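You operate a simulated robot arm through the tools that you are given. There is no shell and no other tool.

The job below is to be done with a simulated robot arm. You get a single attempt, and the scene is never put back.

TASK
Rack the green divider and lift the green beaker out of the carton.
Fine: open the jig-side flap first and shut it after; the beaker ends on the bed of the folding jig; the other flap stays open. Set down upright: what you pick out. Where these are worked on the way, their far stop is far enough and under half their travel is too little: jig-side flap.

It is judged by the outcome, as a careful person would: the job done as asked, and still so three seconds after it is handed in. It fails if anything else is knocked over, pushed out of place, dropped, spilled or broken.

THE ROBOT
A 7-joint arm with a three-finger gripper, fixed in place. Base frame: the origin is on the floor under the middle of its stand, x ahead of it, y to its left, z up; the work surface is at about z = 0.8. Readings come in m, rad, newtons and seconds.
It reaches about 1.342 m from its shoulder. Its first joint turns from -2.897 to 2.897 rad. Payload 2.69 kg.
The tool frame sits at the grasp point between the pads (the TCP): z along the fingers, y along the line on which they close. The tips reach 0.03 m beyond it. The gripper opens to 0.128 m; its body begins 0.117 m behind the TCP.
Orientation is that of the tool frame in the base frame, as a unit quaternion [x, y, z, w]. With the fingers straight down and closing along the base's y, the tool's x points along the base's -x, its y along +y and its z along -z.

THE INTERFACE
- The arm moves only by the tool arm_command. Its argument "deltas" is a list of rows, each a list of 7 numbers: the shift along the tool's x, y, z in m, then the turn, a rotation vector about the tool's x, y, z in rad, then the finger opening in m, from 0 to 0.128. In form: [[tx, ty, tz, rx, ry, rz, hand], ...]. A call has 1 to 20 rows; each row is the pose to reach, as a shift and turn from the pose commanded when the call began, along the tool's axes at that moment. Rows are played at 5 a second. More than 0.05 m and 0.15 rad between two rows, or a gripper value outside its range, and nothing of the call is played. Where a pose cannot be reached the arm comes as near as it can. A force on the tool above 40 N (or 10 N above the force at the start of the call, whichever is more), or a blocked arm, ends the call early, and 0.2 s more pass. Each finger travels about 0.127 m/s and halts on what it meets, pressing with about 42 N; the grip force reading is that of the motor and also rises with nothing between the fingers. The clock runs only during rows and for 0.2 s after the last one: add rows that repeat a pose to give the fingers time. The reply holds the time, the measured pose of the TCP, the force on the tool along the base axes, the opening and the grip force, in the units named above and with some noise, with the torque about the TCP (base axes, N m) and any sound that the robot's microphone picked up, and new pictures: "views" is both (left out), scene, wrist or none.
- Cameras (640 x 400 px; columns grow to the right, rows downward): "scene" is fixed at [0.0513, 0.6508, 1.5583]; the picture's right is [0.01, -1.00, 0.00], its down [-0.85, -0.01, -0.53] and it looks along [0.53, 0.00, -0.85] (base axes); focal length 301 px, centre (320, 200). "wrist" rides on the gripper at [0.058, 0.054, -0.131] in the tool frame; the picture's right is [-0.68, 0.74, 0.00], its down [-0.62, -0.57, -0.55] and it looks along [-0.40, -0.37, 0.84] (tool axes); focal length 234 px, centre (320, 200). There is no depth. A picture from a camera that has moved, and an enlarged one, comes with that camera's place and axes in the base frame and with its lens.
- slide_trunk(by): moves the trunk up (or, below 0, down) by that many m; the arm rides with it, the base frame stays. It gives what a move gives, with no picture.
- zoom(camera, box): a new picture of the part [left, top, right, bottom] of that camera's present view, enlarged. The clock stands still meanwhile.
- close_job(): hands the job in; it is judged then, once.

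Places have to be worked out from the pictures, the camera data and where the tool is seen. Open the gripper and draw the arm clear of the work before you hand the job in, unless the task says otherwise.

The tools are called after "Emit:" by a JSON object that holds its "name" and its "arguments". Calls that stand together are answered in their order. arm_command: Moves the arm, as the interface text tells. Its arguments: {"type":"object","properties":{"deltas":{"type":"array","items":{"type":"array","items":{"type":"number"}}},"views":{"type":"string","enum":["both","scene","wrist","none"]}},"required":["deltas"]} The other tools are called the same way: slide_trunk (by) moves the trunk up or down; zoom (camera, box) takes an enlarged picture of a part of a camera's view; close_job () hands the job in.

At the start:

```text
t: 0.0
ee_pos: [0.5831, 0.3825, 1.1509]
orientation: [-0.001, 1.0, 0.0, 0.0]
wrist_force: [-0.3, 1.0, -0.1]
torque: [-0.02, -0.01, -0.01]
grip_width: 0.1279
finger_force: 0.1
trunk travel left (down, up): [-0.15, 0.2]
```

scene: 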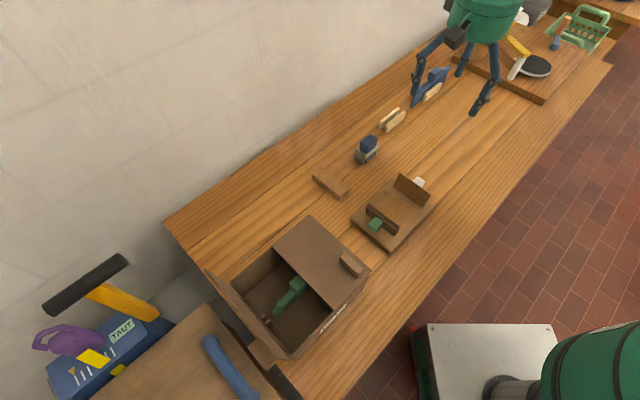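
wrist: 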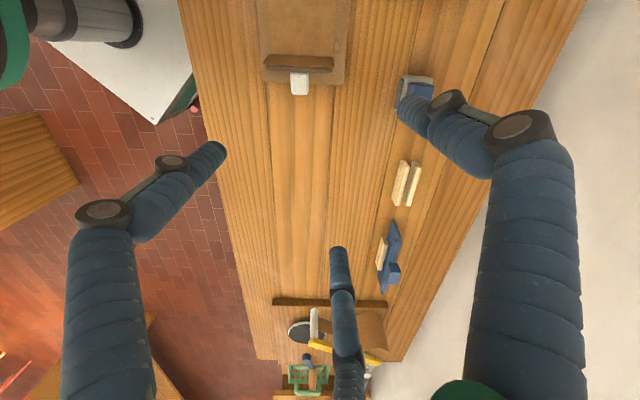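

I start by looking closely at the carton, the jig and the small racks on the bench before moving anything.

Emit:
{"name": "zoom", "arguments": {"camera": "scene", "box": [200, 200, 380, 370]}}

Emit:
{"name": "zoom", "arguments": {"camera": "scene", "box": [300, 120, 450, 260]}}

Emit:
{"name": "zoom", "arguments": {"camera": "scene", "box": [360, 40, 480, 150]}}

Emit:
{"name": "zoom", "arguments": {"camera": "scene", "box": [440, 0, 620, 120]}}

```text
2.35 times, centred on (290, 285) of scene
camera zoom: at [0.0513, 0.6508, 1.5583], right [0.01, -1.0, 0.0], down [-0.85, -0.01, -0.53], along [0.53, 0.0, -0.85], focal length 708 px, centre (391, 0)
```

zoom: 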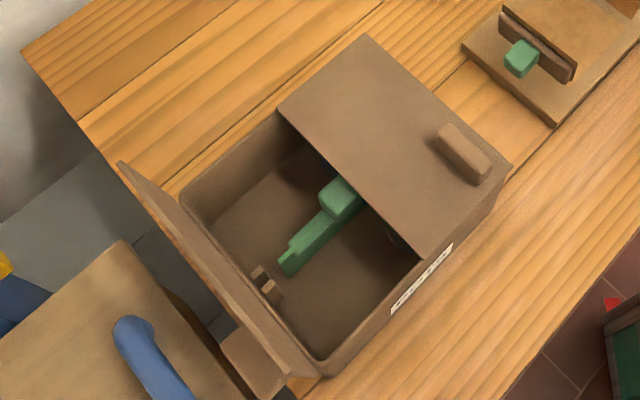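

```text
2.86 times, centred on (375, 190) of scene
camera zoom: at [0.0513, 0.6508, 1.5583], right [0.01, -1.0, 0.0], down [-0.85, -0.01, -0.53], along [0.53, 0.0, -0.85], focal length 860 px, centre (163, 229)
```

zoom: 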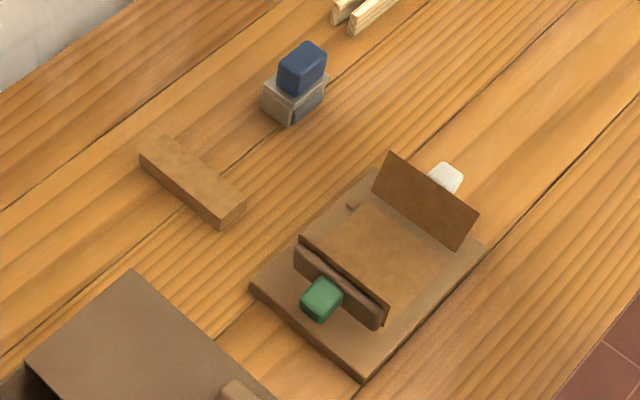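

```text
3.64 times, centred on (420, 95) of scene
camera zoom: at [0.0513, 0.6508, 1.5583], right [0.01, -1.0, 0.0], down [-0.85, -0.01, -0.53], along [0.53, 0.0, -0.85], focal length 1095 px, centre (-44, 582)
```

zoom: 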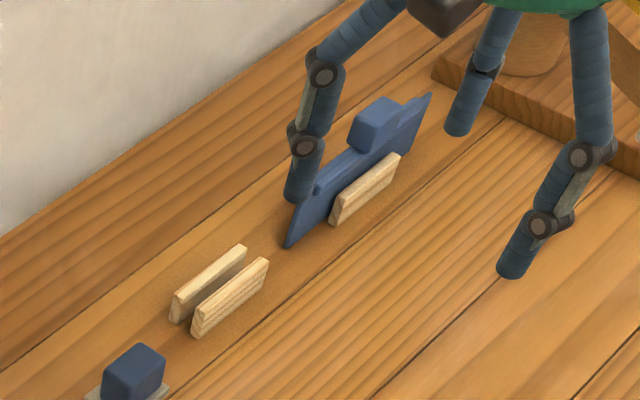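

```text
3.33 times, centred on (530, 60) of scene
camera zoom: at [0.0513, 0.6508, 1.5583], right [0.01, -1.0, 0.0], down [-0.85, -0.01, -0.53], along [0.53, 0.0, -0.85], focal length 1004 px, centre (-380, 667)
```

zoom: 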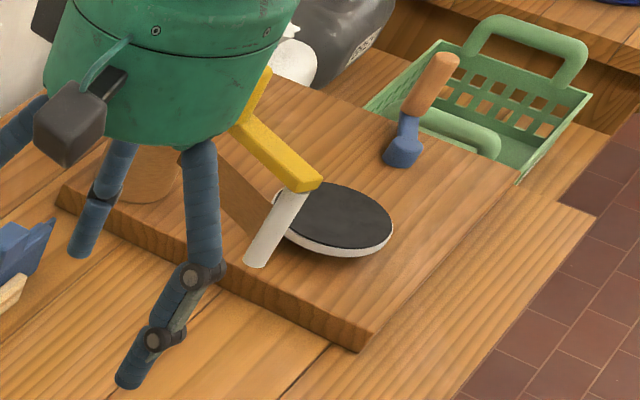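

The bench runs at about 45° to the base axes, the carton's jig-side flap (with a tab handle) is closed and its other flap stands open. I enlarge the carton interior, the jig and the rack further.

Emit:
{"name": "zoom", "arguments": {"camera": "scene", "box": [255, 245, 335, 295]}}

Emit:
{"name": "zoom", "arguments": {"camera": "scene", "box": [290, 280, 370, 330]}}

Emit:
{"name": "zoom", "arguments": {"camera": "scene", "box": [200, 260, 300, 380]}}

Emit:
{"name": "zoom", "arguments": {"camera": "scene", "box": [345, 170, 440, 255]}}

Emit:
{"name": "zoom", "arguments": {"camera": "wrist", "box": [240, 0, 440, 125]}}

```text
8.00 times, centred on (295, 270) of scene
camera zoom: at [0.0513, 0.6508, 1.5583], right [0.01, -1.0, 0.0], down [-0.85, -0.01, -0.53], along [0.53, 0.0, -0.85], focal length 2409 px, centre (520, -360)
```

zoom: 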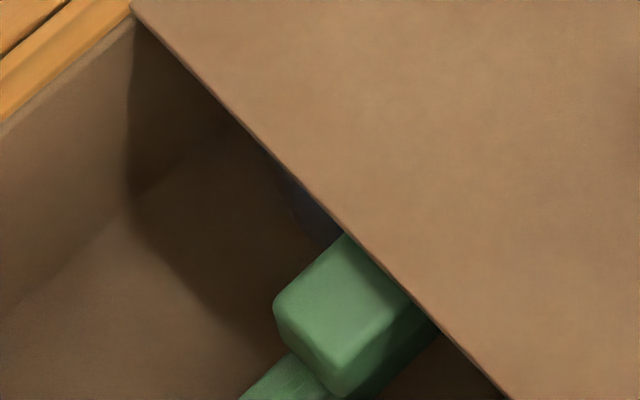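

```text
8.00 times, centred on (330, 305) of scene
camera zoom: at [0.0513, 0.6508, 1.5583], right [0.01, -1.0, 0.0], down [-0.85, -0.01, -0.53], along [0.53, 0.0, -0.85], focal length 2409 px, centre (240, -640)
```

zoom: 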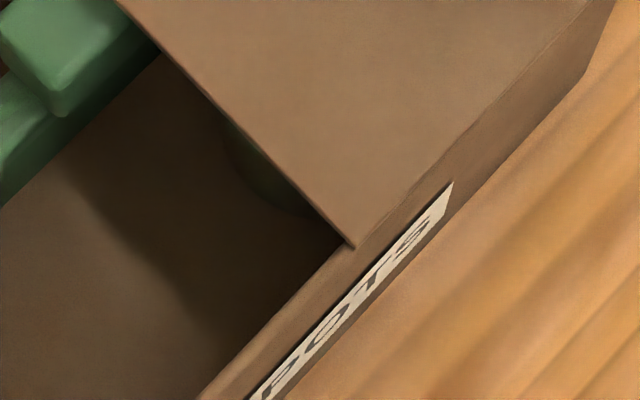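

```text
3.33 times, centred on (250, 320) of scene
camera zoom: at [0.0513, 0.6508, 1.5583], right [0.01, -1.0, 0.0], down [-0.85, -0.01, -0.53], along [0.53, 0.0, -0.85], focal length 1004 px, centre (553, -200)
```

zoom: 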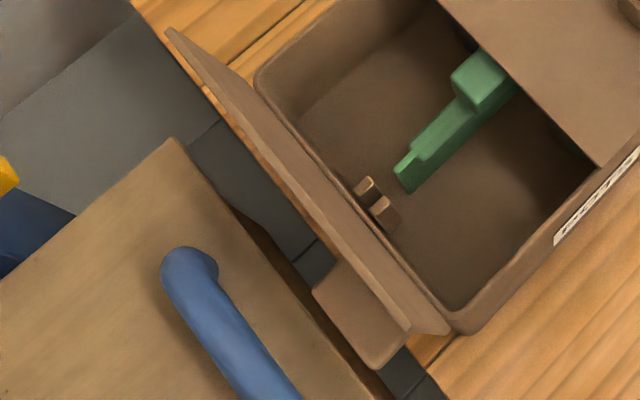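

```text
4.71 times, centred on (392, 212) of scene
camera zoom: at [0.0513, 0.6508, 1.5583], right [0.01, -1.0, 0.0], down [-0.85, -0.01, -0.53], along [0.53, 0.0, -0.85], focal length 1417 px, centre (-21, 141)
```

zoom: 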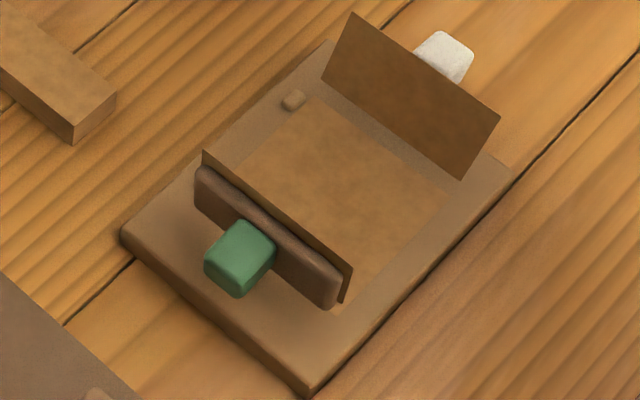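

```text
3.20 times, centred on (340, 62) of wrist
camera zoom: at [0.5248, 0.4373, 1.2812], right [0.68, 0.74, 0.0], down [0.62, -0.57, 0.55], along [0.4, -0.37, -0.84], focal length 749 px, centre (256, 640)
```

zoom: 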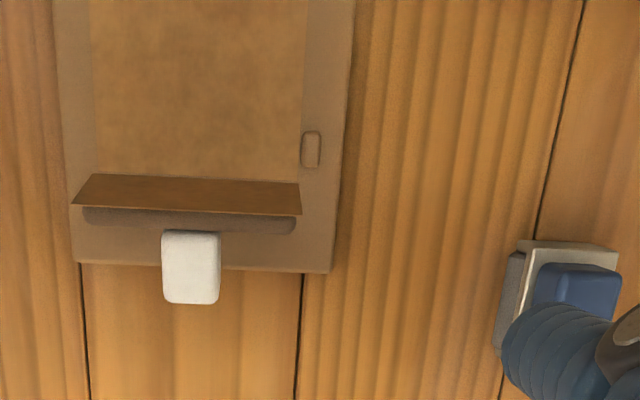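

The jig holds a sheet whose two ends are folded up, with the bed between them. I move the gripper high over to the carton's far-left side, so the wrist camera looks along the bench into the carton.

Emit:
{"name": "arm_command", "arguments": {"deltas": [[0.0322, 0.0302, -0.005, 0, 0, 0, 0.128], [0.0644, 0.0604, -0.01, 0, 0, 0, 0.128], [0.0966, 0.0905, -0.02, 0, 0, 0, 0.128], [0.1289, 0.1207, -0.03, 0, 0, 0, 0.128], [0.1611, 0.1509, -0.04, 0, 0, 0, 0.128], [0.1933, 0.1811, -0.05, 0, 0, 0, 0.128], [0.2255, 0.2113, -0.05, 0, 0, 0, 0.128], [0.2577, 0.2414, -0.05, 0, 0, 0, 0.128], [0.2899, 0.2716, -0.05, 0, 0, 0, 0.128], [0.3221, 0.3018, -0.05, 0, 0, 0, 0.128], [0.3544, 0.332, -0.05, 0, 0, 0, 0.128], [0.3866, 0.3621, -0.05, 0, 0, 0, 0.128], [0.4188, 0.3923, -0.05, 0, 0, 0, 0.128], [0.451, 0.4225, -0.05, 0, 0, 0, 0.128], [0.451, 0.4225, -0.05, 0, 0, 0, 0.128]]}}

```text
t: 3.2
ee_pos: [0.1304, 0.8062, 1.2006]
orientation: [0.001, 1.0, 0.0, 0.0]
wrist_force: [-1.2, -0.4, 0.2]
torque: [-0.04, -0.08, -0.01]
grip_width: 0.128
finger_force: 0.0
trunk travel left (down, up): [-0.15, 0.2]
camera wrist: at [0.0729, 0.8594, 1.3303], right [0.68, 0.74, 0.0], down [0.62, -0.57, 0.55], along [0.4, -0.37, -0.84], focal length 234 px, centre (320, 200)
```

scene: 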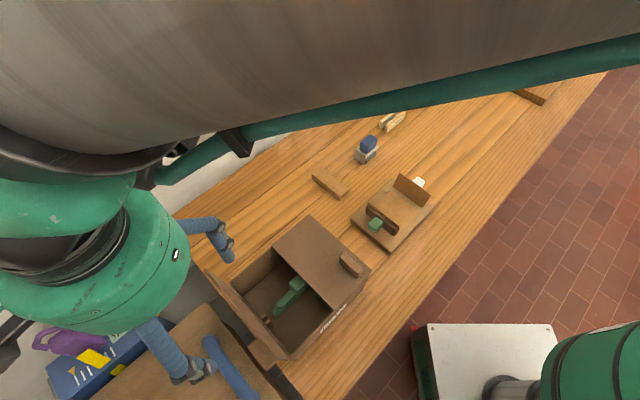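
wrist: 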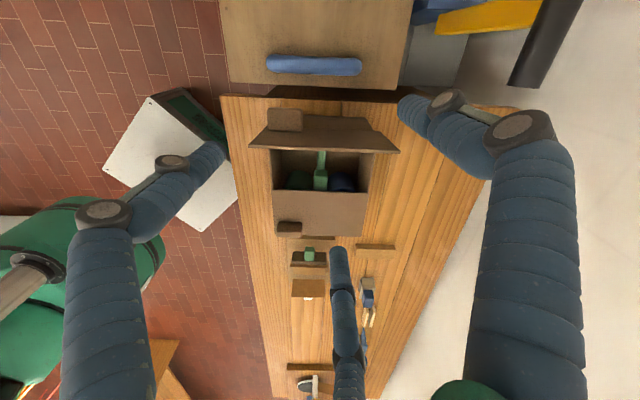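

Emit:
{"name": "zoom", "arguments": {"camera": "wrist", "box": [230, 90, 410, 250]}}

Emit:
{"name": "zoom", "arguments": {"camera": "wrist", "box": [265, 145, 375, 215]}}

```text
2.50 times, centred on (320, 170) of wrist
camera zoom: at [0.0729, 0.8594, 1.3303], right [0.68, 0.74, 0.0], down [0.62, -0.57, 0.55], along [0.4, -0.37, -0.84], focal length 585 px, centre (320, 275)
```

zoom: 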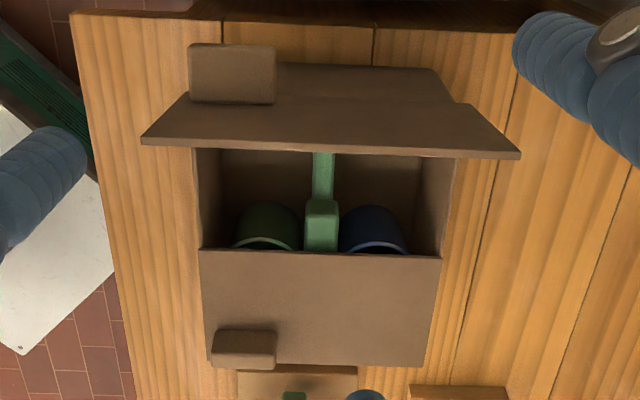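

```text
5.71 times, centred on (320, 180) of wrist
camera zoom: at [0.0729, 0.8594, 1.3303], right [0.68, 0.74, 0.0], down [0.62, -0.57, 0.55], along [0.4, -0.37, -0.84], focal length 1338 px, centre (320, 314)
```

zoom: 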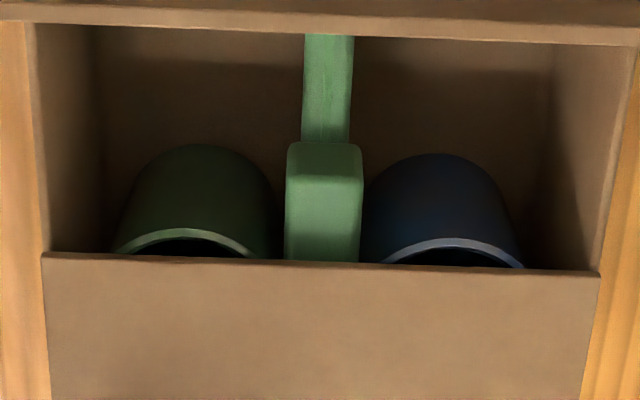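

The carton holds a green beaker (robot side), a blue beaker (far side) and the green divider between them. Before planning the grips I close the fingers in free air to see how the three fingers travel.

Emit:
{"name": "arm_command", "arguments": {"deltas": [[0, 0, 0, 0, 0, 0, 0.07], [0, 0, 0, 0, 0, 0, 0.07], [0, 0, 0, 0, 0, 0, 0.07]], "views": "wrist"}}

Emit:
{"name": "arm_command", "arguments": {"deltas": [[0, 0, 0, 0, 0, 0, 0.0], [0, 0, 0, 0, 0, 0, 0.0], [0, 0, 0, 0, 0, 0, 0.0]]}}

```text
t: 4.0
ee_pos: [0.1316, 0.805, 1.2009]
orientation: [0.0, 1.0, 0.0, 0.0]
wrist_force: [0.3, -0.2, -0.8]
torque: [-0.02, -0.04, -0.03]
grip_width: 0.0698
finger_force: 0.0
trunk travel left (down, up): [-0.15, 0.2]
camera wrist: at [0.0738, 0.8586, 1.3307], right [0.68, 0.74, 0.0], down [0.62, -0.57, 0.55], along [0.4, -0.37, -0.84], focal length 234 px, centre (320, 200)
```

wrist: 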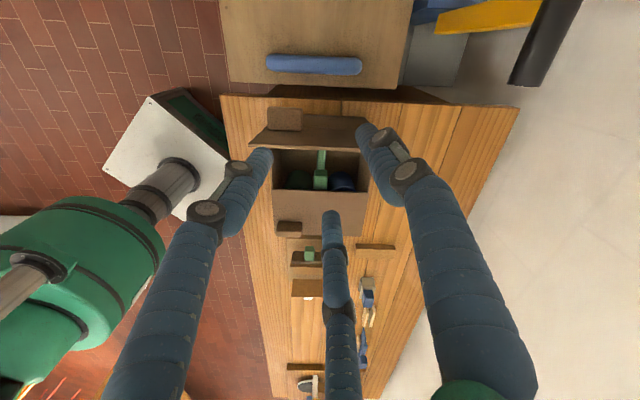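

```text
t: 4.8
ee_pos: [0.1328, 0.8052, 1.2009]
orientation: [0.0, 1.0, 0.0, 0.0]
wrist_force: [-1.5, -0.1, -0.3]
torque: [0.0, 0.01, 0.02]
grip_width: 0.0022
finger_force: 31.2
trunk travel left (down, up): [-0.15, 0.2]
camera wrist: at [0.0738, 0.8586, 1.3307], right [0.68, 0.74, 0.0], down [0.62, -0.57, 0.55], along [0.4, -0.37, -0.84], focal length 234 px, centre (320, 200)
```

scene: 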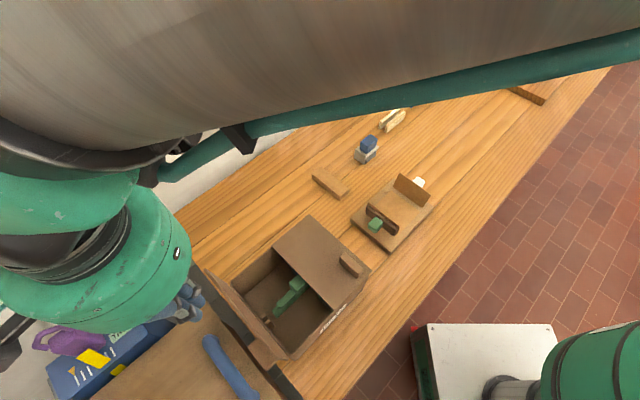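
wrist: 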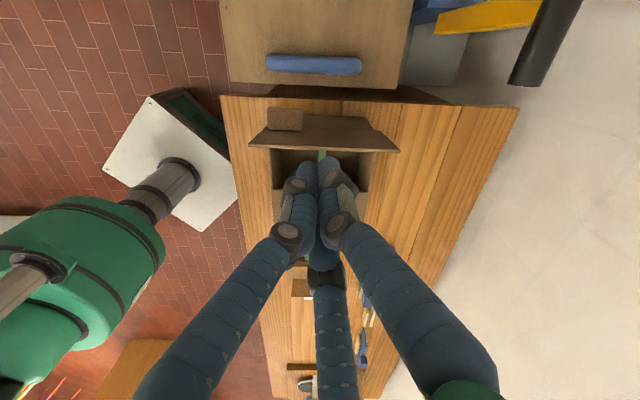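

The three fingers close radially (120° apart) onto the TCP axis. I now turn the wrist by −75° about its axis and move to the robot side of the carton, so the camera looks in across the carton and the finger pattern matches the free spaces around the green beaker.

Emit:
{"name": "arm_command", "arguments": {"deltas": [[-0.0015, -0.0218, 0, 0, 0, -0.1309, 0.02], [-0.003, -0.0436, 0, 0, 0, -0.2618, 0.02], [-0.0045, -0.0654, 0, 0, 0, -0.3927, 0.02], [-0.006, -0.0872, 0, 0, 0, -0.5236, 0.02], [-0.0075, -0.109, 0, 0, 0, -0.6545, 0.02], [-0.009, -0.1308, 0, 0, 0, -0.7854, 0.02], [-0.0105, -0.1526, 0, 0, 0, -0.9163, 0.02], [-0.012, -0.1744, 0, 0, 0, -1.0472, 0.02], [-0.0135, -0.1962, 0, 0, 0, -1.1781, 0.02], [-0.015, -0.218, 0, 0, 0, -1.309, 0.02], [-0.015, -0.218, 0, 0, 0, -1.309, 0.02]]}}

```text
t: 7.4
ee_pos: [0.1498, 0.5672, 1.1006]
orientation: [-0.603, 0.793, -0.056, -0.065]
wrist_force: [0.4, 0.5, -0.6]
torque: [-0.04, -0.02, -0.01]
grip_width: 0.02
finger_force: 0.0
trunk travel left (down, up): [-0.15, 0.2]
stopped in row 11: the arm was blocked; the commanded pose is now the measured one
camera wrist: at [0.0864, 0.5478, 1.2381], right [-0.53, 0.84, -0.12], down [0.73, 0.53, 0.44], along [0.44, 0.14, -0.89], focal length 234 px, centre (320, 200)
```

scene: 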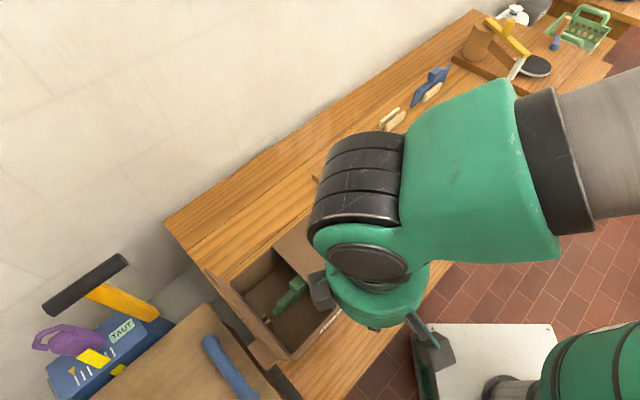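
wrist: 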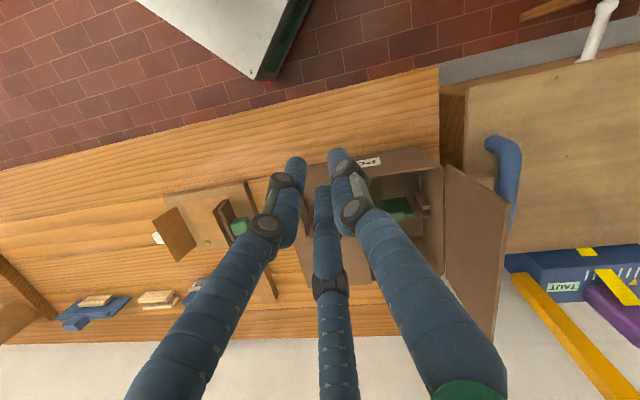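

That pose was too close to the base (the arm sagged to z = 1.10 and tilted), so nothing was touched but the geometry limits me there. I go back outward and up over the carton and level the tool.

Emit:
{"name": "arm_command", "arguments": {"deltas": [[-0.0243, -0.0065, -0.0295, -0.0024, -0.0428, -0.0022, 0.02], [-0.0485, -0.013, -0.059, -0.0048, -0.0857, -0.0045, 0.02], [-0.0728, -0.0195, -0.0885, -0.0073, -0.1285, -0.0067, 0.02], [-0.097, -0.026, -0.118, -0.0097, -0.1714, -0.009, 0.02], [-0.097, -0.026, -0.118, -0.0097, -0.1714, -0.009, 0.02]]}}

```text
t: 8.6
ee_pos: [0.2043, 0.6731, 1.2103]
orientation: [-0.609, 0.793, 0.004, 0.004]
wrist_force: [0.9, 0.2, 0.5]
torque: [0.0, 0.03, 0.0]
grip_width: 0.02
finger_force: 0.0
trunk travel left (down, up): [-0.15, 0.2]
camera wrist: at [0.1367, 0.6291, 1.3388], right [-0.54, 0.84, 0.01], down [0.7, 0.44, 0.56], along [0.46, 0.3, -0.83], focal length 234 px, centre (320, 200)
```

scene: 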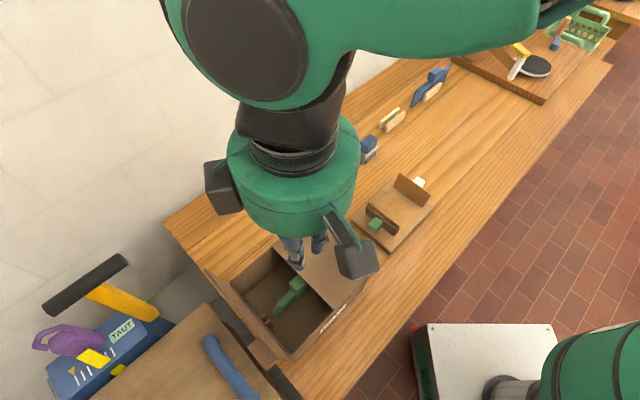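
wrist: 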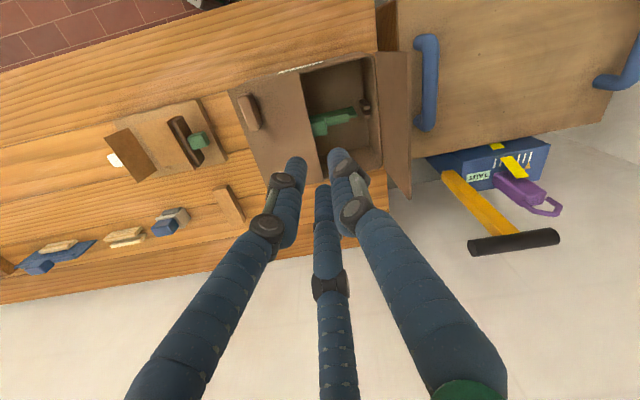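

The tool is level again over the carton. I enlarge the wrist view to measure the carton rim, flap edge and tab.

Emit:
{"name": "zoom", "arguments": {"camera": "wrist", "box": [220, 40, 420, 165]}}

Emit:
{"name": "zoom", "arguments": {"camera": "wrist", "box": [100, 90, 260, 240]}}

Emit:
{"name": "zoom", "arguments": {"camera": "wrist", "box": [0, 170, 260, 300]}}

```text
3.20 times, centred on (320, 102) of wrist
camera zoom: at [0.1367, 0.6291, 1.3388], right [-0.54, 0.84, 0.01], down [0.7, 0.44, 0.56], along [0.46, 0.3, -0.83], focal length 749 px, centre (320, 512)
```

zoom: 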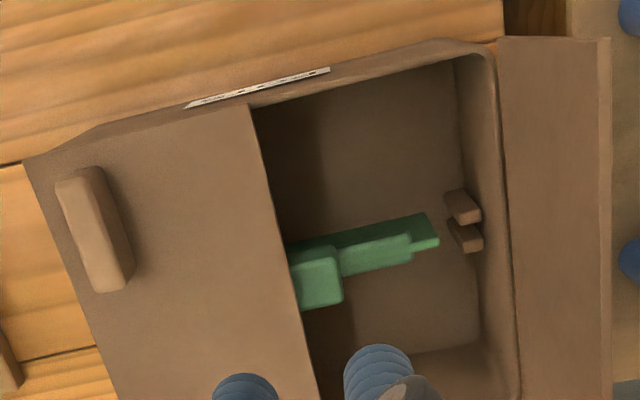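

```text
2.67 times, centred on (180, 165) of wrist
camera zoom: at [0.1367, 0.6291, 1.3388], right [-0.54, 0.84, 0.01], down [0.7, 0.44, 0.56], along [0.46, 0.3, -0.83], focal length 624 px, centre (693, 293)
```

zoom: 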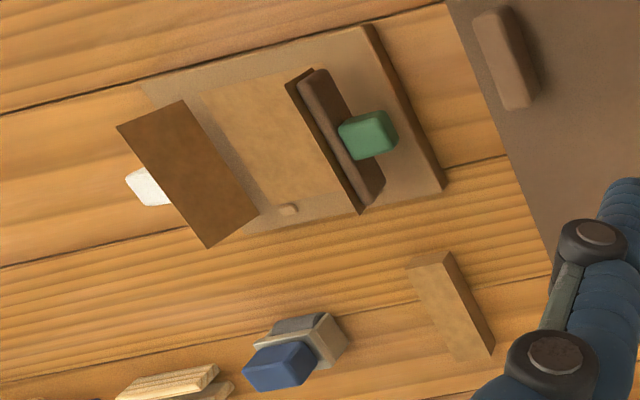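

```text
2.46 times, centred on (130, 235) of wrist
camera zoom: at [0.1367, 0.6291, 1.3388], right [-0.54, 0.84, 0.01], down [0.7, 0.44, 0.56], along [0.46, 0.3, -0.83], focal length 576 px, centre (788, 114)
```

zoom: 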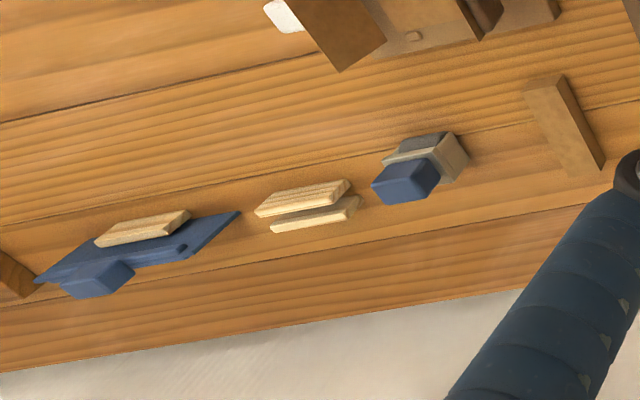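

The flap's free edge is at about u=−0.31 (mid-carton), z≈0.92, hinge at the jig-side wall, tab close to the hinge; the divider handle sits half under the flap. I plan to hook the thumb under the free edge: first turn the thumb to point away from the jig and open the hand, still high.

Emit:
{"name": "arm_command", "arguments": {"deltas": [[0.0134, -0.0129, 0.015, 0, 0, 0.1309, 0.05], [0.0267, -0.0258, 0.03, 0, 0, 0.2618, 0.09], [0.04, -0.0388, 0.045, 0, 0, 0.3927, 0.128], [0.0534, -0.0517, 0.06, 0, 0, 0.5236, 0.128], [0.0534, -0.0517, 0.06, 0, 0, 0.5236, 0.128], [0.0534, -0.0517, 0.06, 0, 0, 0.5236, 0.128]]}}

```text
t: 10.0
ee_pos: [0.2399, 0.6088, 1.1532]
orientation: [-0.383, 0.924, 0.008, 0.005]
wrist_force: [0.3, 0.5, 0.6]
torque: [-0.03, -0.01, 0.02]
grip_width: 0.128
finger_force: 0.0
trunk travel left (down, up): [-0.15, 0.2]
camera wrist: at [0.16, 0.6046, 1.2821], right [-0.04, 1.0, 0.02], down [0.83, 0.03, 0.55], along [0.55, 0.04, -0.83], focal length 234 px, centre (320, 200)
```

scene: 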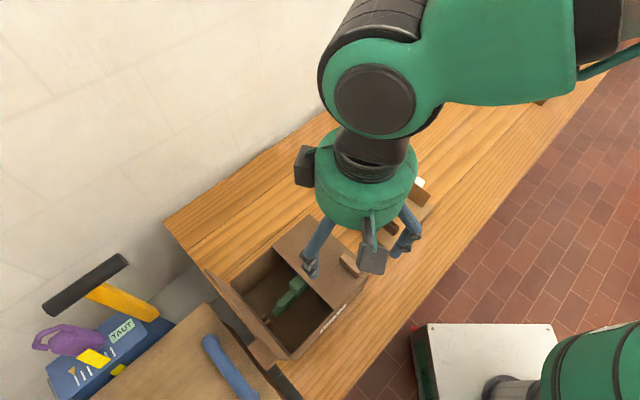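
wrist: 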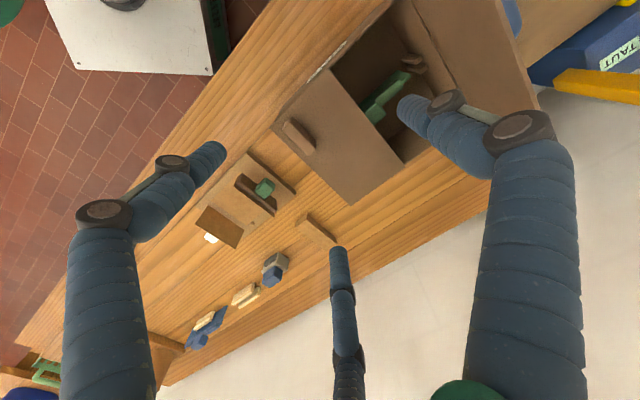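

The hand is open with the thumb toward the carton's open half. I now tilt the tool 30° so that the thumb goes low and points under the flap edge, staying high for now.

Emit:
{"name": "arm_command", "arguments": {"deltas": [[0, 0, 0, 0.1309, 0, 0, 0.128], [0, 0, 0, 0.2618, 0, 0, 0.128], [0, 0, 0, 0.3927, 0, 0, 0.128], [0, 0, 0, 0.5236, 0, 0, 0.128], [0, 0, 0, 0.5236, 0, 0, 0.128]]}}

```text
t: 11.2
ee_pos: [0.2577, 0.6035, 1.1583]
orientation: [-0.356, 0.9, -0.23, 0.104]
wrist_force: [1.3, -0.8, 0.7]
torque: [0.03, 0.13, -0.04]
grip_width: 0.1278
finger_force: 0.0
trunk travel left (down, up): [-0.15, 0.2]
camera wrist: at [0.1378, 0.6439, 1.2441], right [0.06, 0.94, -0.34], down [0.59, 0.25, 0.77], along [0.81, -0.24, -0.54], focal length 234 px, centre (320, 200)
```

scene: 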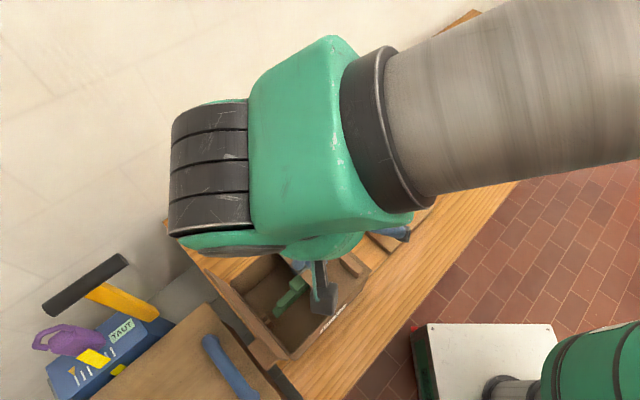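
wrist: 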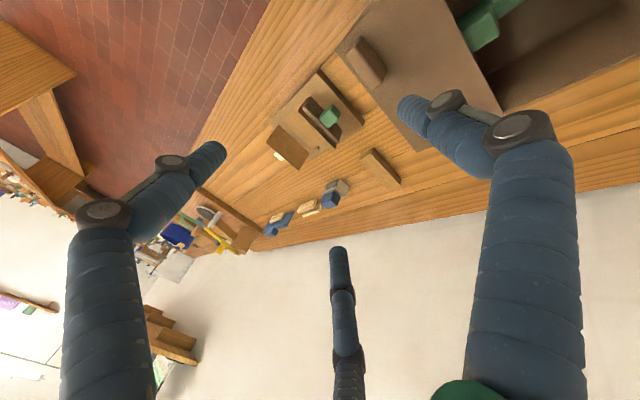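

The tilt is nearly right, though the TCP settled about 2 cm off toward the jig, near a limit of the arm. I lower it by 10 cm (tips still above the flap) and see whether the pose tracks better.

Emit:
{"name": "arm_command", "arguments": {"deltas": [[0, 0.0155, 0.0199, 0, 0, 0, 0.128], [0, 0.031, 0.0398, 0, 0, 0, 0.128], [0, 0.0466, 0.0597, 0, 0, 0, 0.128], [0, 0.0621, 0.0796, 0, 0, 0, 0.128], [0, 0.0621, 0.0796, 0, 0, 0, 0.128]]}}

```text
t: 12.4
ee_pos: [0.2297, 0.6206, 1.0515]
orientation: [-0.369, 0.894, -0.231, 0.105]
wrist_force: [0.1, -0.8, -0.2]
torque: [-0.06, 0.02, -0.03]
grip_width: 0.1281
finger_force: 0.0
trunk travel left (down, up): [-0.15, 0.2]
camera wrist: at [0.1094, 0.6584, 1.1364], right [0.03, 0.94, -0.35], down [0.58, 0.27, 0.76], along [0.81, -0.23, -0.54], focal length 234 px, centre (320, 200)
```

scene: 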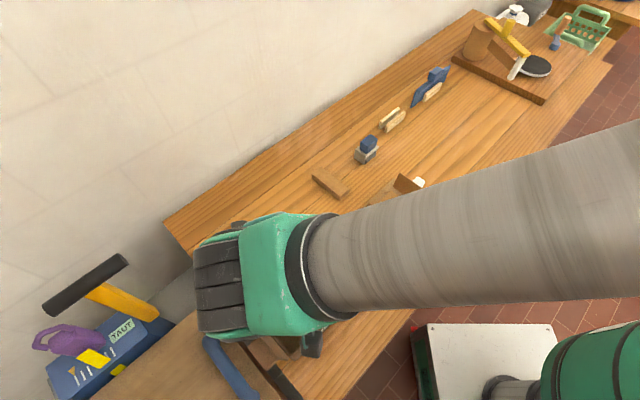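
wrist: 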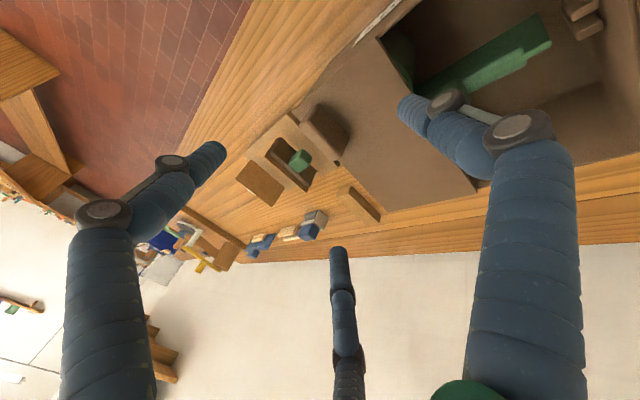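

The pose now tracks well: TCP at u≈−0.276, w≈0.601, thumb tip about 2 cm outside the flap's free edge. I lower 6 cm and check the thumb's place relative to the edge again.

Emit:
{"name": "arm_command", "arguments": {"deltas": [[0, 0.01, 0.0173, 0, 0, 0, 0.128], [0, 0.02, 0.0346, 0, 0, 0, 0.128], [0, 0.03, 0.052, 0, 0, 0, 0.128], [0, 0.03, 0.052, 0, 0, 0, 0.128]], "views": "wrist"}}

Emit:
{"name": "zoom", "arguments": {"camera": "wrist", "box": [300, 20, 620, 220]}}

```text
t: 13.4
ee_pos: [0.231, 0.6224, 0.9911]
orientation: [-0.369, 0.894, -0.232, 0.105]
wrist_force: [-0.1, 0.1, 0.7]
torque: [-0.03, 0.01, 0.0]
grip_width: 0.1281
finger_force: 0.0
trunk travel left (down, up): [-0.15, 0.2]
camera wrist: at [0.1103, 0.6594, 1.0769], right [0.03, 0.94, -0.35], down [0.58, 0.27, 0.77], along [0.81, -0.23, -0.54], focal length 234 px, centre (320, 200)
```

wrist: 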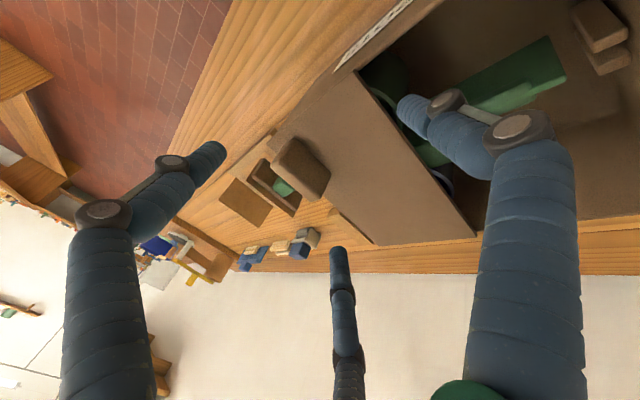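

```text
2.00 times, centred on (460, 120) of wrist
camera zoom: at [0.1103, 0.6594, 1.0769], right [0.03, 0.94, -0.35], down [0.58, 0.27, 0.77], along [0.81, -0.23, -0.54], focal length 468 px, centre (40, 360)
```

zoom: 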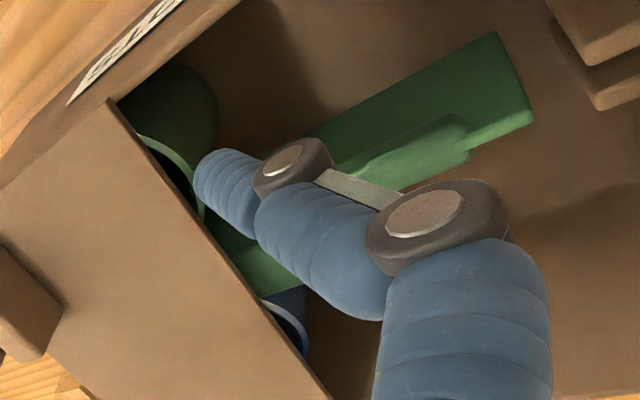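

The thumb tip is now visibly just past the flap edge over the open half. I lower the last 3.5 cm so that the tip is a little below the flap.

Emit:
{"name": "arm_command", "arguments": {"deltas": [[0, 0.0088, 0.0152, 0, 0, 0, 0.128], [0, 0.0175, 0.0303, 0, 0, 0, 0.128], [0, 0.0175, 0.0303, 0, 0, 0, 0.128]], "views": "wrist"}}

Emit:
{"name": "zoom", "arguments": {"camera": "wrist", "box": [300, 20, 620, 220]}}

```text
t: 14.2
ee_pos: [0.2305, 0.6233, 0.9552]
orientation: [-0.369, 0.894, -0.231, 0.104]
wrist_force: [-1.0, 0.4, 0.0]
torque: [-0.02, -0.01, 0.01]
grip_width: 0.1281
finger_force: 0.1
trunk travel left (down, up): [-0.15, 0.2]
camera wrist: at [0.1102, 0.6597, 1.0417], right [0.03, 0.94, -0.35], down [0.58, 0.27, 0.76], along [0.81, -0.23, -0.54], focal length 234 px, centre (320, 200)
```

wrist: 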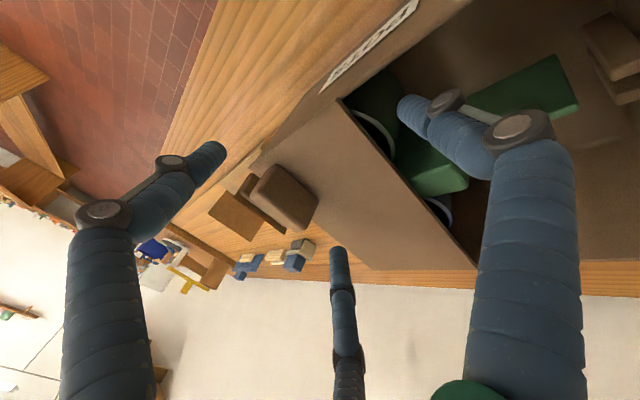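

```text
2.00 times, centred on (460, 120) of wrist
camera zoom: at [0.1102, 0.6597, 1.0417], right [0.03, 0.94, -0.35], down [0.58, 0.27, 0.76], along [0.81, -0.23, -0.54], focal length 468 px, centre (40, 360)
```

zoom: 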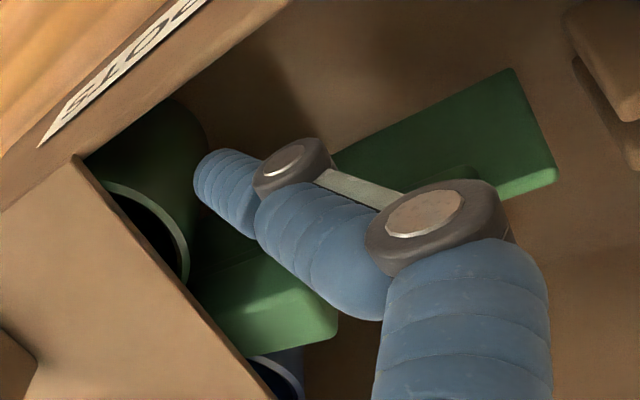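

The thumb tip sits about 2 cm below the flap and 1.6 cm outside its edge, clear of beaker and divider. I move 3.4 cm toward the jig so the tip slides under the edge.

Emit:
{"name": "arm_command", "arguments": {"deltas": [[0, -0.0098, 0.0057, 0, 0, 0, 0.128], [0, -0.0196, 0.0113, 0, 0, 0, 0.128], [0, -0.0294, 0.017, 0, 0, 0, 0.128], [0, -0.0294, 0.017, 0, 0, 0, 0.128]], "views": "wrist"}}

Emit:
{"name": "zoom", "arguments": {"camera": "wrist", "box": [300, 20, 620, 220]}}

```text
t: 15.2
ee_pos: [0.2553, 0.5975, 0.9573]
orientation: [-0.369, 0.894, -0.232, 0.104]
wrist_force: [-0.4, 0.0, 0.5]
torque: [0.02, 0.02, -0.01]
grip_width: 0.128
finger_force: 0.0
trunk travel left (down, up): [-0.15, 0.2]
camera wrist: at [0.1343, 0.6351, 1.0421], right [0.03, 0.94, -0.35], down [0.58, 0.27, 0.77], along [0.81, -0.23, -0.54], focal length 234 px, centre (320, 200)
```

wrist: 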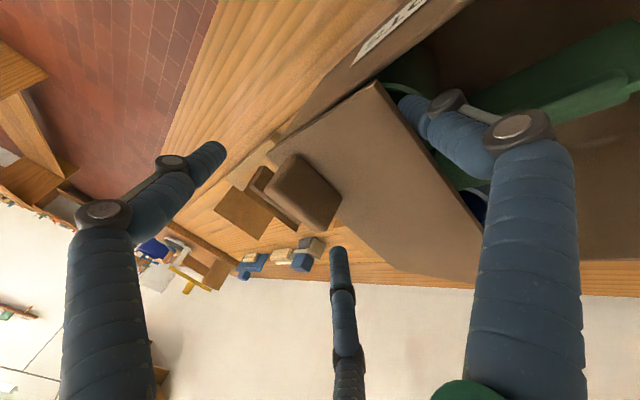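

```text
2.00 times, centred on (460, 120) of wrist
camera zoom: at [0.1343, 0.6351, 1.0421], right [0.03, 0.94, -0.35], down [0.58, 0.27, 0.77], along [0.81, -0.23, -0.54], focal length 468 px, centre (40, 360)
```

zoom: 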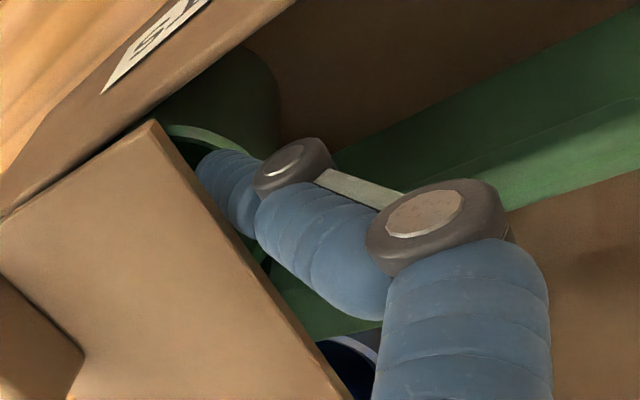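

The tip is just starting to disappear under the flap edge. I go 1 cm further under and then lift 3 cm, watching for the flap to rise.

Emit:
{"name": "arm_command", "arguments": {"deltas": [[0, -0.0043, 0.0025, 0, 0, 0, 0.128], [0, -0.0087, 0.005, 0, 0, 0, 0.128], [0, -0.0162, -0.008, 0, 0, 0, 0.128], [0, -0.0237, -0.021, 0, 0, 0, 0.128]], "views": "both"}}

Emit:
{"name": "zoom", "arguments": {"camera": "wrist", "box": [240, 20, 560, 220]}}

```text
t: 16.2
ee_pos: [0.2619, 0.5924, 0.9872]
orientation: [-0.368, 0.894, -0.232, 0.104]
wrist_force: [-0.4, -0.3, 0.4]
torque: [-0.01, -0.02, 0.02]
grip_width: 0.128
finger_force: 0.1
trunk travel left (down, up): [-0.15, 0.2]
camera wrist: at [0.1411, 0.6281, 1.0724], right [0.03, 0.94, -0.35], down [0.58, 0.27, 0.77], along [0.81, -0.23, -0.54], focal length 234 px, centre (320, 200)
```

scene: 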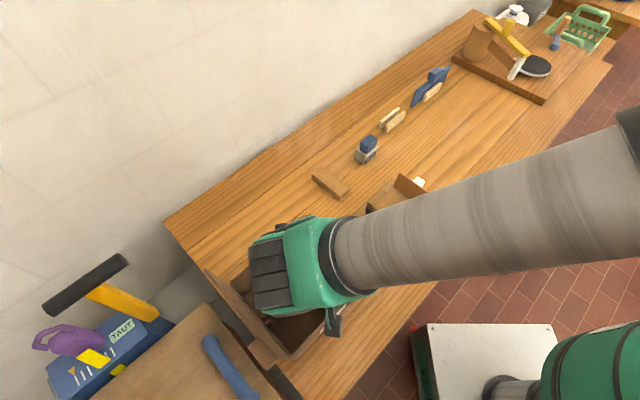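
wrist: 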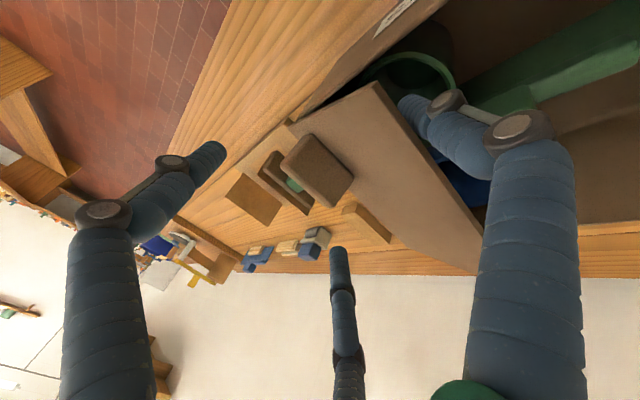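

```text
2.00 times, centred on (400, 120) of wrist
camera zoom: at [0.1411, 0.6281, 1.0724], right [0.03, 0.94, -0.35], down [0.58, 0.27, 0.77], along [0.81, -0.23, -0.54], focal length 468 px, centre (160, 360)
```

zoom: 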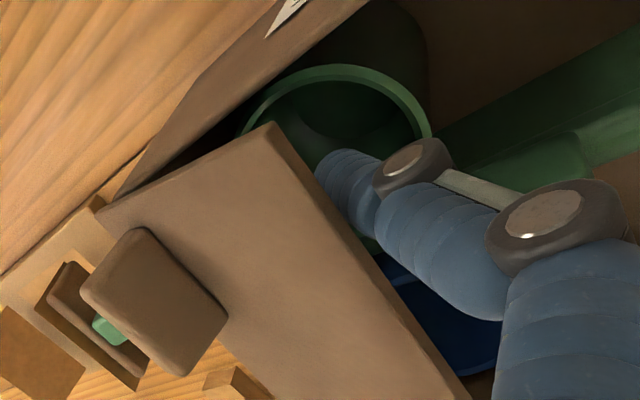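

The flap is rising on the thumb (about 15° open, green beaker visible below) with no notable force. I follow its arc upward, tilting the tool back toward vertical as it opens, to about 60°.

Emit:
{"name": "arm_command", "arguments": {"deltas": [[0, -0.0084, -0.0092, -0.0436, 0, 0, 0.128], [0, -0.0168, -0.0183, -0.0873, 0, 0, 0.128], [0, -0.03, -0.0188, -0.1396, 0, 0, 0.128], [0, -0.0432, -0.0189, -0.192, 0, 0, 0.128], [0, -0.056, -0.0152, -0.2531, 0, 0, 0.128], [0, -0.0688, -0.0112, -0.3142, 0, 0, 0.128]]}}

```text
t: 17.6
ee_pos: [0.3002, 0.5515, 1.0309]
orientation: [-0.381, 0.919, -0.09, 0.044]
wrist_force: [0.5, 0.1, -0.7]
torque: [0.04, 0.02, 0.01]
grip_width: 0.1279
finger_force: 0.0
trunk travel left (down, up): [-0.15, 0.2]
camera wrist: at [0.2016, 0.5649, 1.1457], right [-0.03, 0.99, -0.14], down [0.74, 0.11, 0.66], along [0.67, -0.08, -0.74], focal length 234 px, centre (320, 200)
```

scene: 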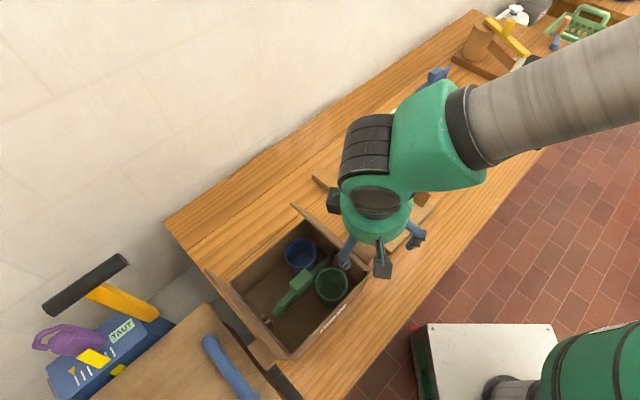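
wrist: 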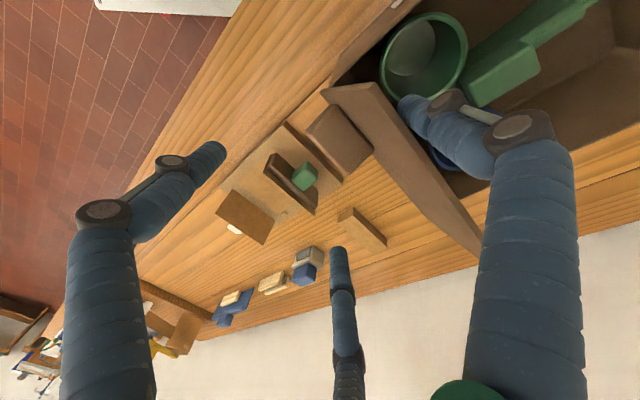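

The flap stands at about 60° on the thumb and both beakers are now visible. I continue the arc to push it past vertical toward its stop.

Emit:
{"name": "arm_command", "arguments": {"deltas": [[0, -0.013, 0.0032, -0.061, 0, 0, 0.128], [0, -0.026, 0.0064, -0.122, 0, 0, 0.128], [0, -0.0377, 0.0115, -0.1657, 0, 0, 0.128], [0, -0.0494, 0.0166, -0.2094, 0, 0, 0.128], [0, -0.0604, 0.0189, -0.2094, 0, 0, 0.128], [0, -0.0713, 0.0212, -0.2094, 0, 0, 0.128]]}}

```text
t: 18.9
ee_pos: [0.3444, 0.5104, 1.0238]
orientation: [-0.385, 0.923, 0.01, 0.005]
wrist_force: [-35.9, 35.9, -14.7]
torque: [0.24, 0.77, 0.22]
grip_width: 0.1281
finger_force: 0.1
trunk travel left (down, up): [-0.15, 0.2]
stopped in row 6: the force on the tool passed its limit at 51 N (the readings are from after the stop); the commanded pose is now the measured one
camera wrist: at [0.264, 0.5036, 1.1529], right [-0.05, 1.0, 0.02], down [0.83, 0.03, 0.55], along [0.55, 0.04, -0.83], focal length 234 px, centre (320, 200)
```

scene: 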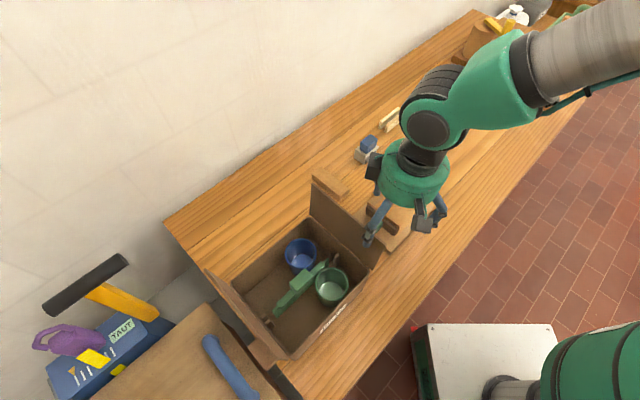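
wrist: 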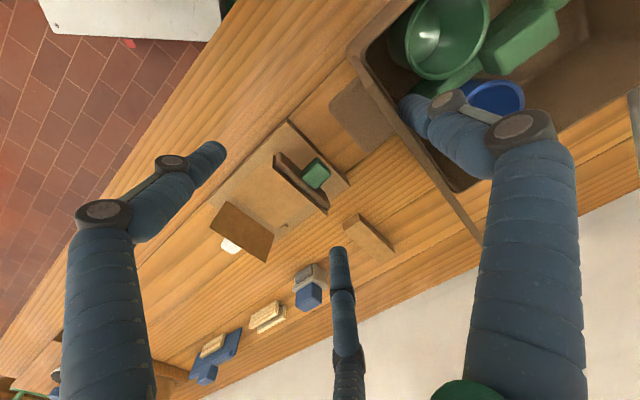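

The flap has hit its far stop (tool force ~51 N along the push), so it is fully open. I immediately back the thumb off 2 cm and then look at the flap and whether the carton kept its place.

Emit:
{"name": "arm_command", "arguments": {"deltas": [[0, 0.01, 0, 0, 0, 0, 0.128], [0, 0.02, 0, 0, 0, 0, 0.128], [0, 0.02, 0, 0, 0, 0, 0.128]]}}

Emit:
{"name": "zoom", "arguments": {"camera": "scene", "box": [200, 170, 400, 370]}}

```text
t: 19.7
ee_pos: [0.3322, 0.5212, 1.0243]
orientation: [-0.384, 0.923, 0.01, 0.004]
wrist_force: [-0.5, 0.8, 0.5]
torque: [0.02, -0.02, -0.01]
grip_width: 0.128
finger_force: 0.1
trunk travel left (down, up): [-0.15, 0.2]
camera wrist: at [0.2523, 0.5152, 1.1534], right [-0.04, 1.0, 0.02], down [0.83, 0.03, 0.55], along [0.55, 0.04, -0.83], focal length 234 px, centre (320, 200)
```

scene: 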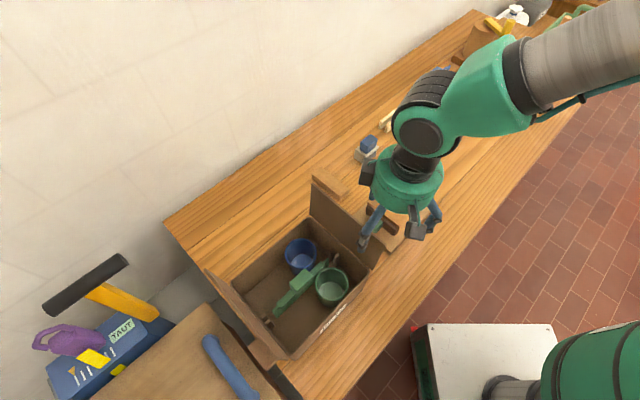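
wrist: 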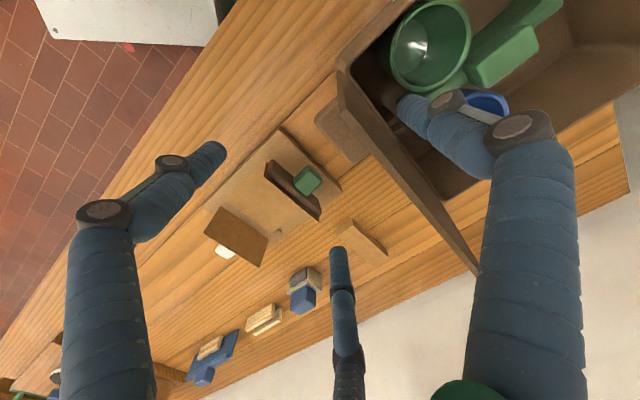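

```text
2.00 times, centred on (300, 270) of scene
camera zoom: at [0.0513, 0.6508, 1.5583], right [0.01, -1.0, 0.0], down [-0.85, -0.01, -0.53], along [0.53, 0.0, -0.85], focal length 602 px, centre (360, 60)
```

zoom: 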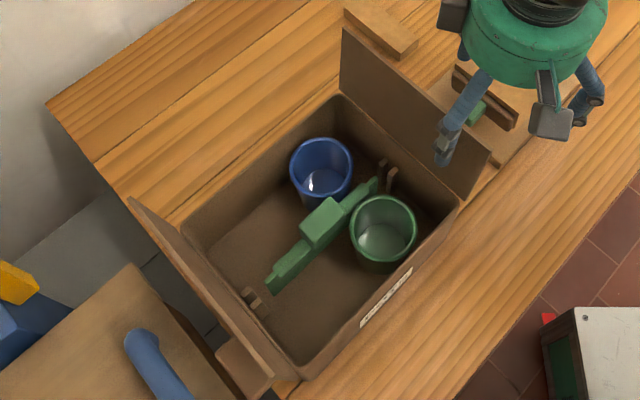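

The flap now stands past vertical at its stop on its own, and comparing corner pixels shows the carton did not move. Now I need the divider handle's position; I enlarge both views of it.

Emit:
{"name": "zoom", "arguments": {"camera": "wrist", "box": [360, 0, 640, 160]}}

Emit:
{"name": "zoom", "arguments": {"camera": "scene", "box": [260, 230, 360, 330]}}

```text
2.29 times, centred on (500, 80) of wrist
camera zoom: at [0.2523, 0.5152, 1.1534], right [-0.04, 1.0, 0.02], down [0.83, 0.03, 0.55], along [0.55, 0.04, -0.83], focal length 535 px, centre (-91, 474)
```

zoom: 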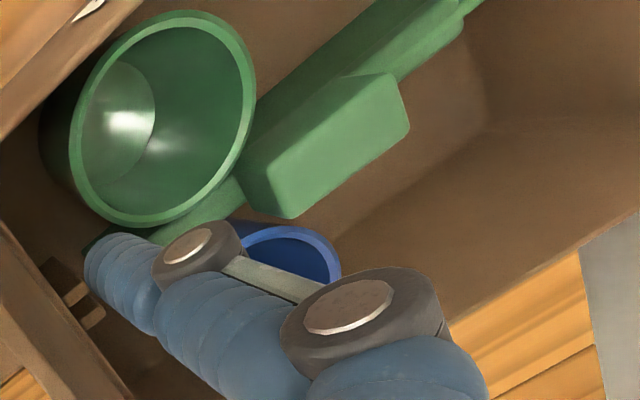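

```text
4.00 times, centred on (310, 280) of scene
camera zoom: at [0.0513, 0.6508, 1.5583], right [0.01, -1.0, 0.0], down [-0.85, -0.01, -0.53], along [0.53, 0.0, -0.85], focal length 1204 px, centre (360, -120)
```

zoom: 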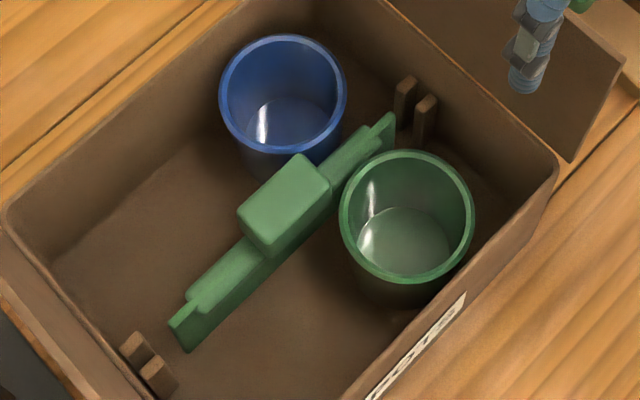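

Triangulating gives the handle top at about (0.253, 0.691, 0.905), 44 mm long along the bench and 24 mm wide; beaker rims are near z = 0.893. Before gripping it I raise the hand out of the carton area and level the tool, then go look at the empty rack.

Emit:
{"name": "arm_command", "arguments": {"deltas": [[0, 0, -0.04, 0.005, 0.005, 0.001, 0.128], [0, 0, -0.08, 0.01, 0.01, 0.002, 0.128], [0, 0, -0.12, 0.0154, 0.015, 0.003, 0.128], [0, 0, -0.14, 0.0154, 0.015, 0.003, 0.128]], "views": "none"}}

```text
t: 20.7
ee_pos: [0.3325, 0.5153, 1.1637]
orientation: [-0.382, 0.924, -0.001, 0.0]
wrist_force: [-0.1, -0.3, 0.3]
torque: [0.0, -0.02, -0.01]
grip_width: 0.128
finger_force: 0.0
trunk travel left (down, up): [-0.15, 0.2]
```

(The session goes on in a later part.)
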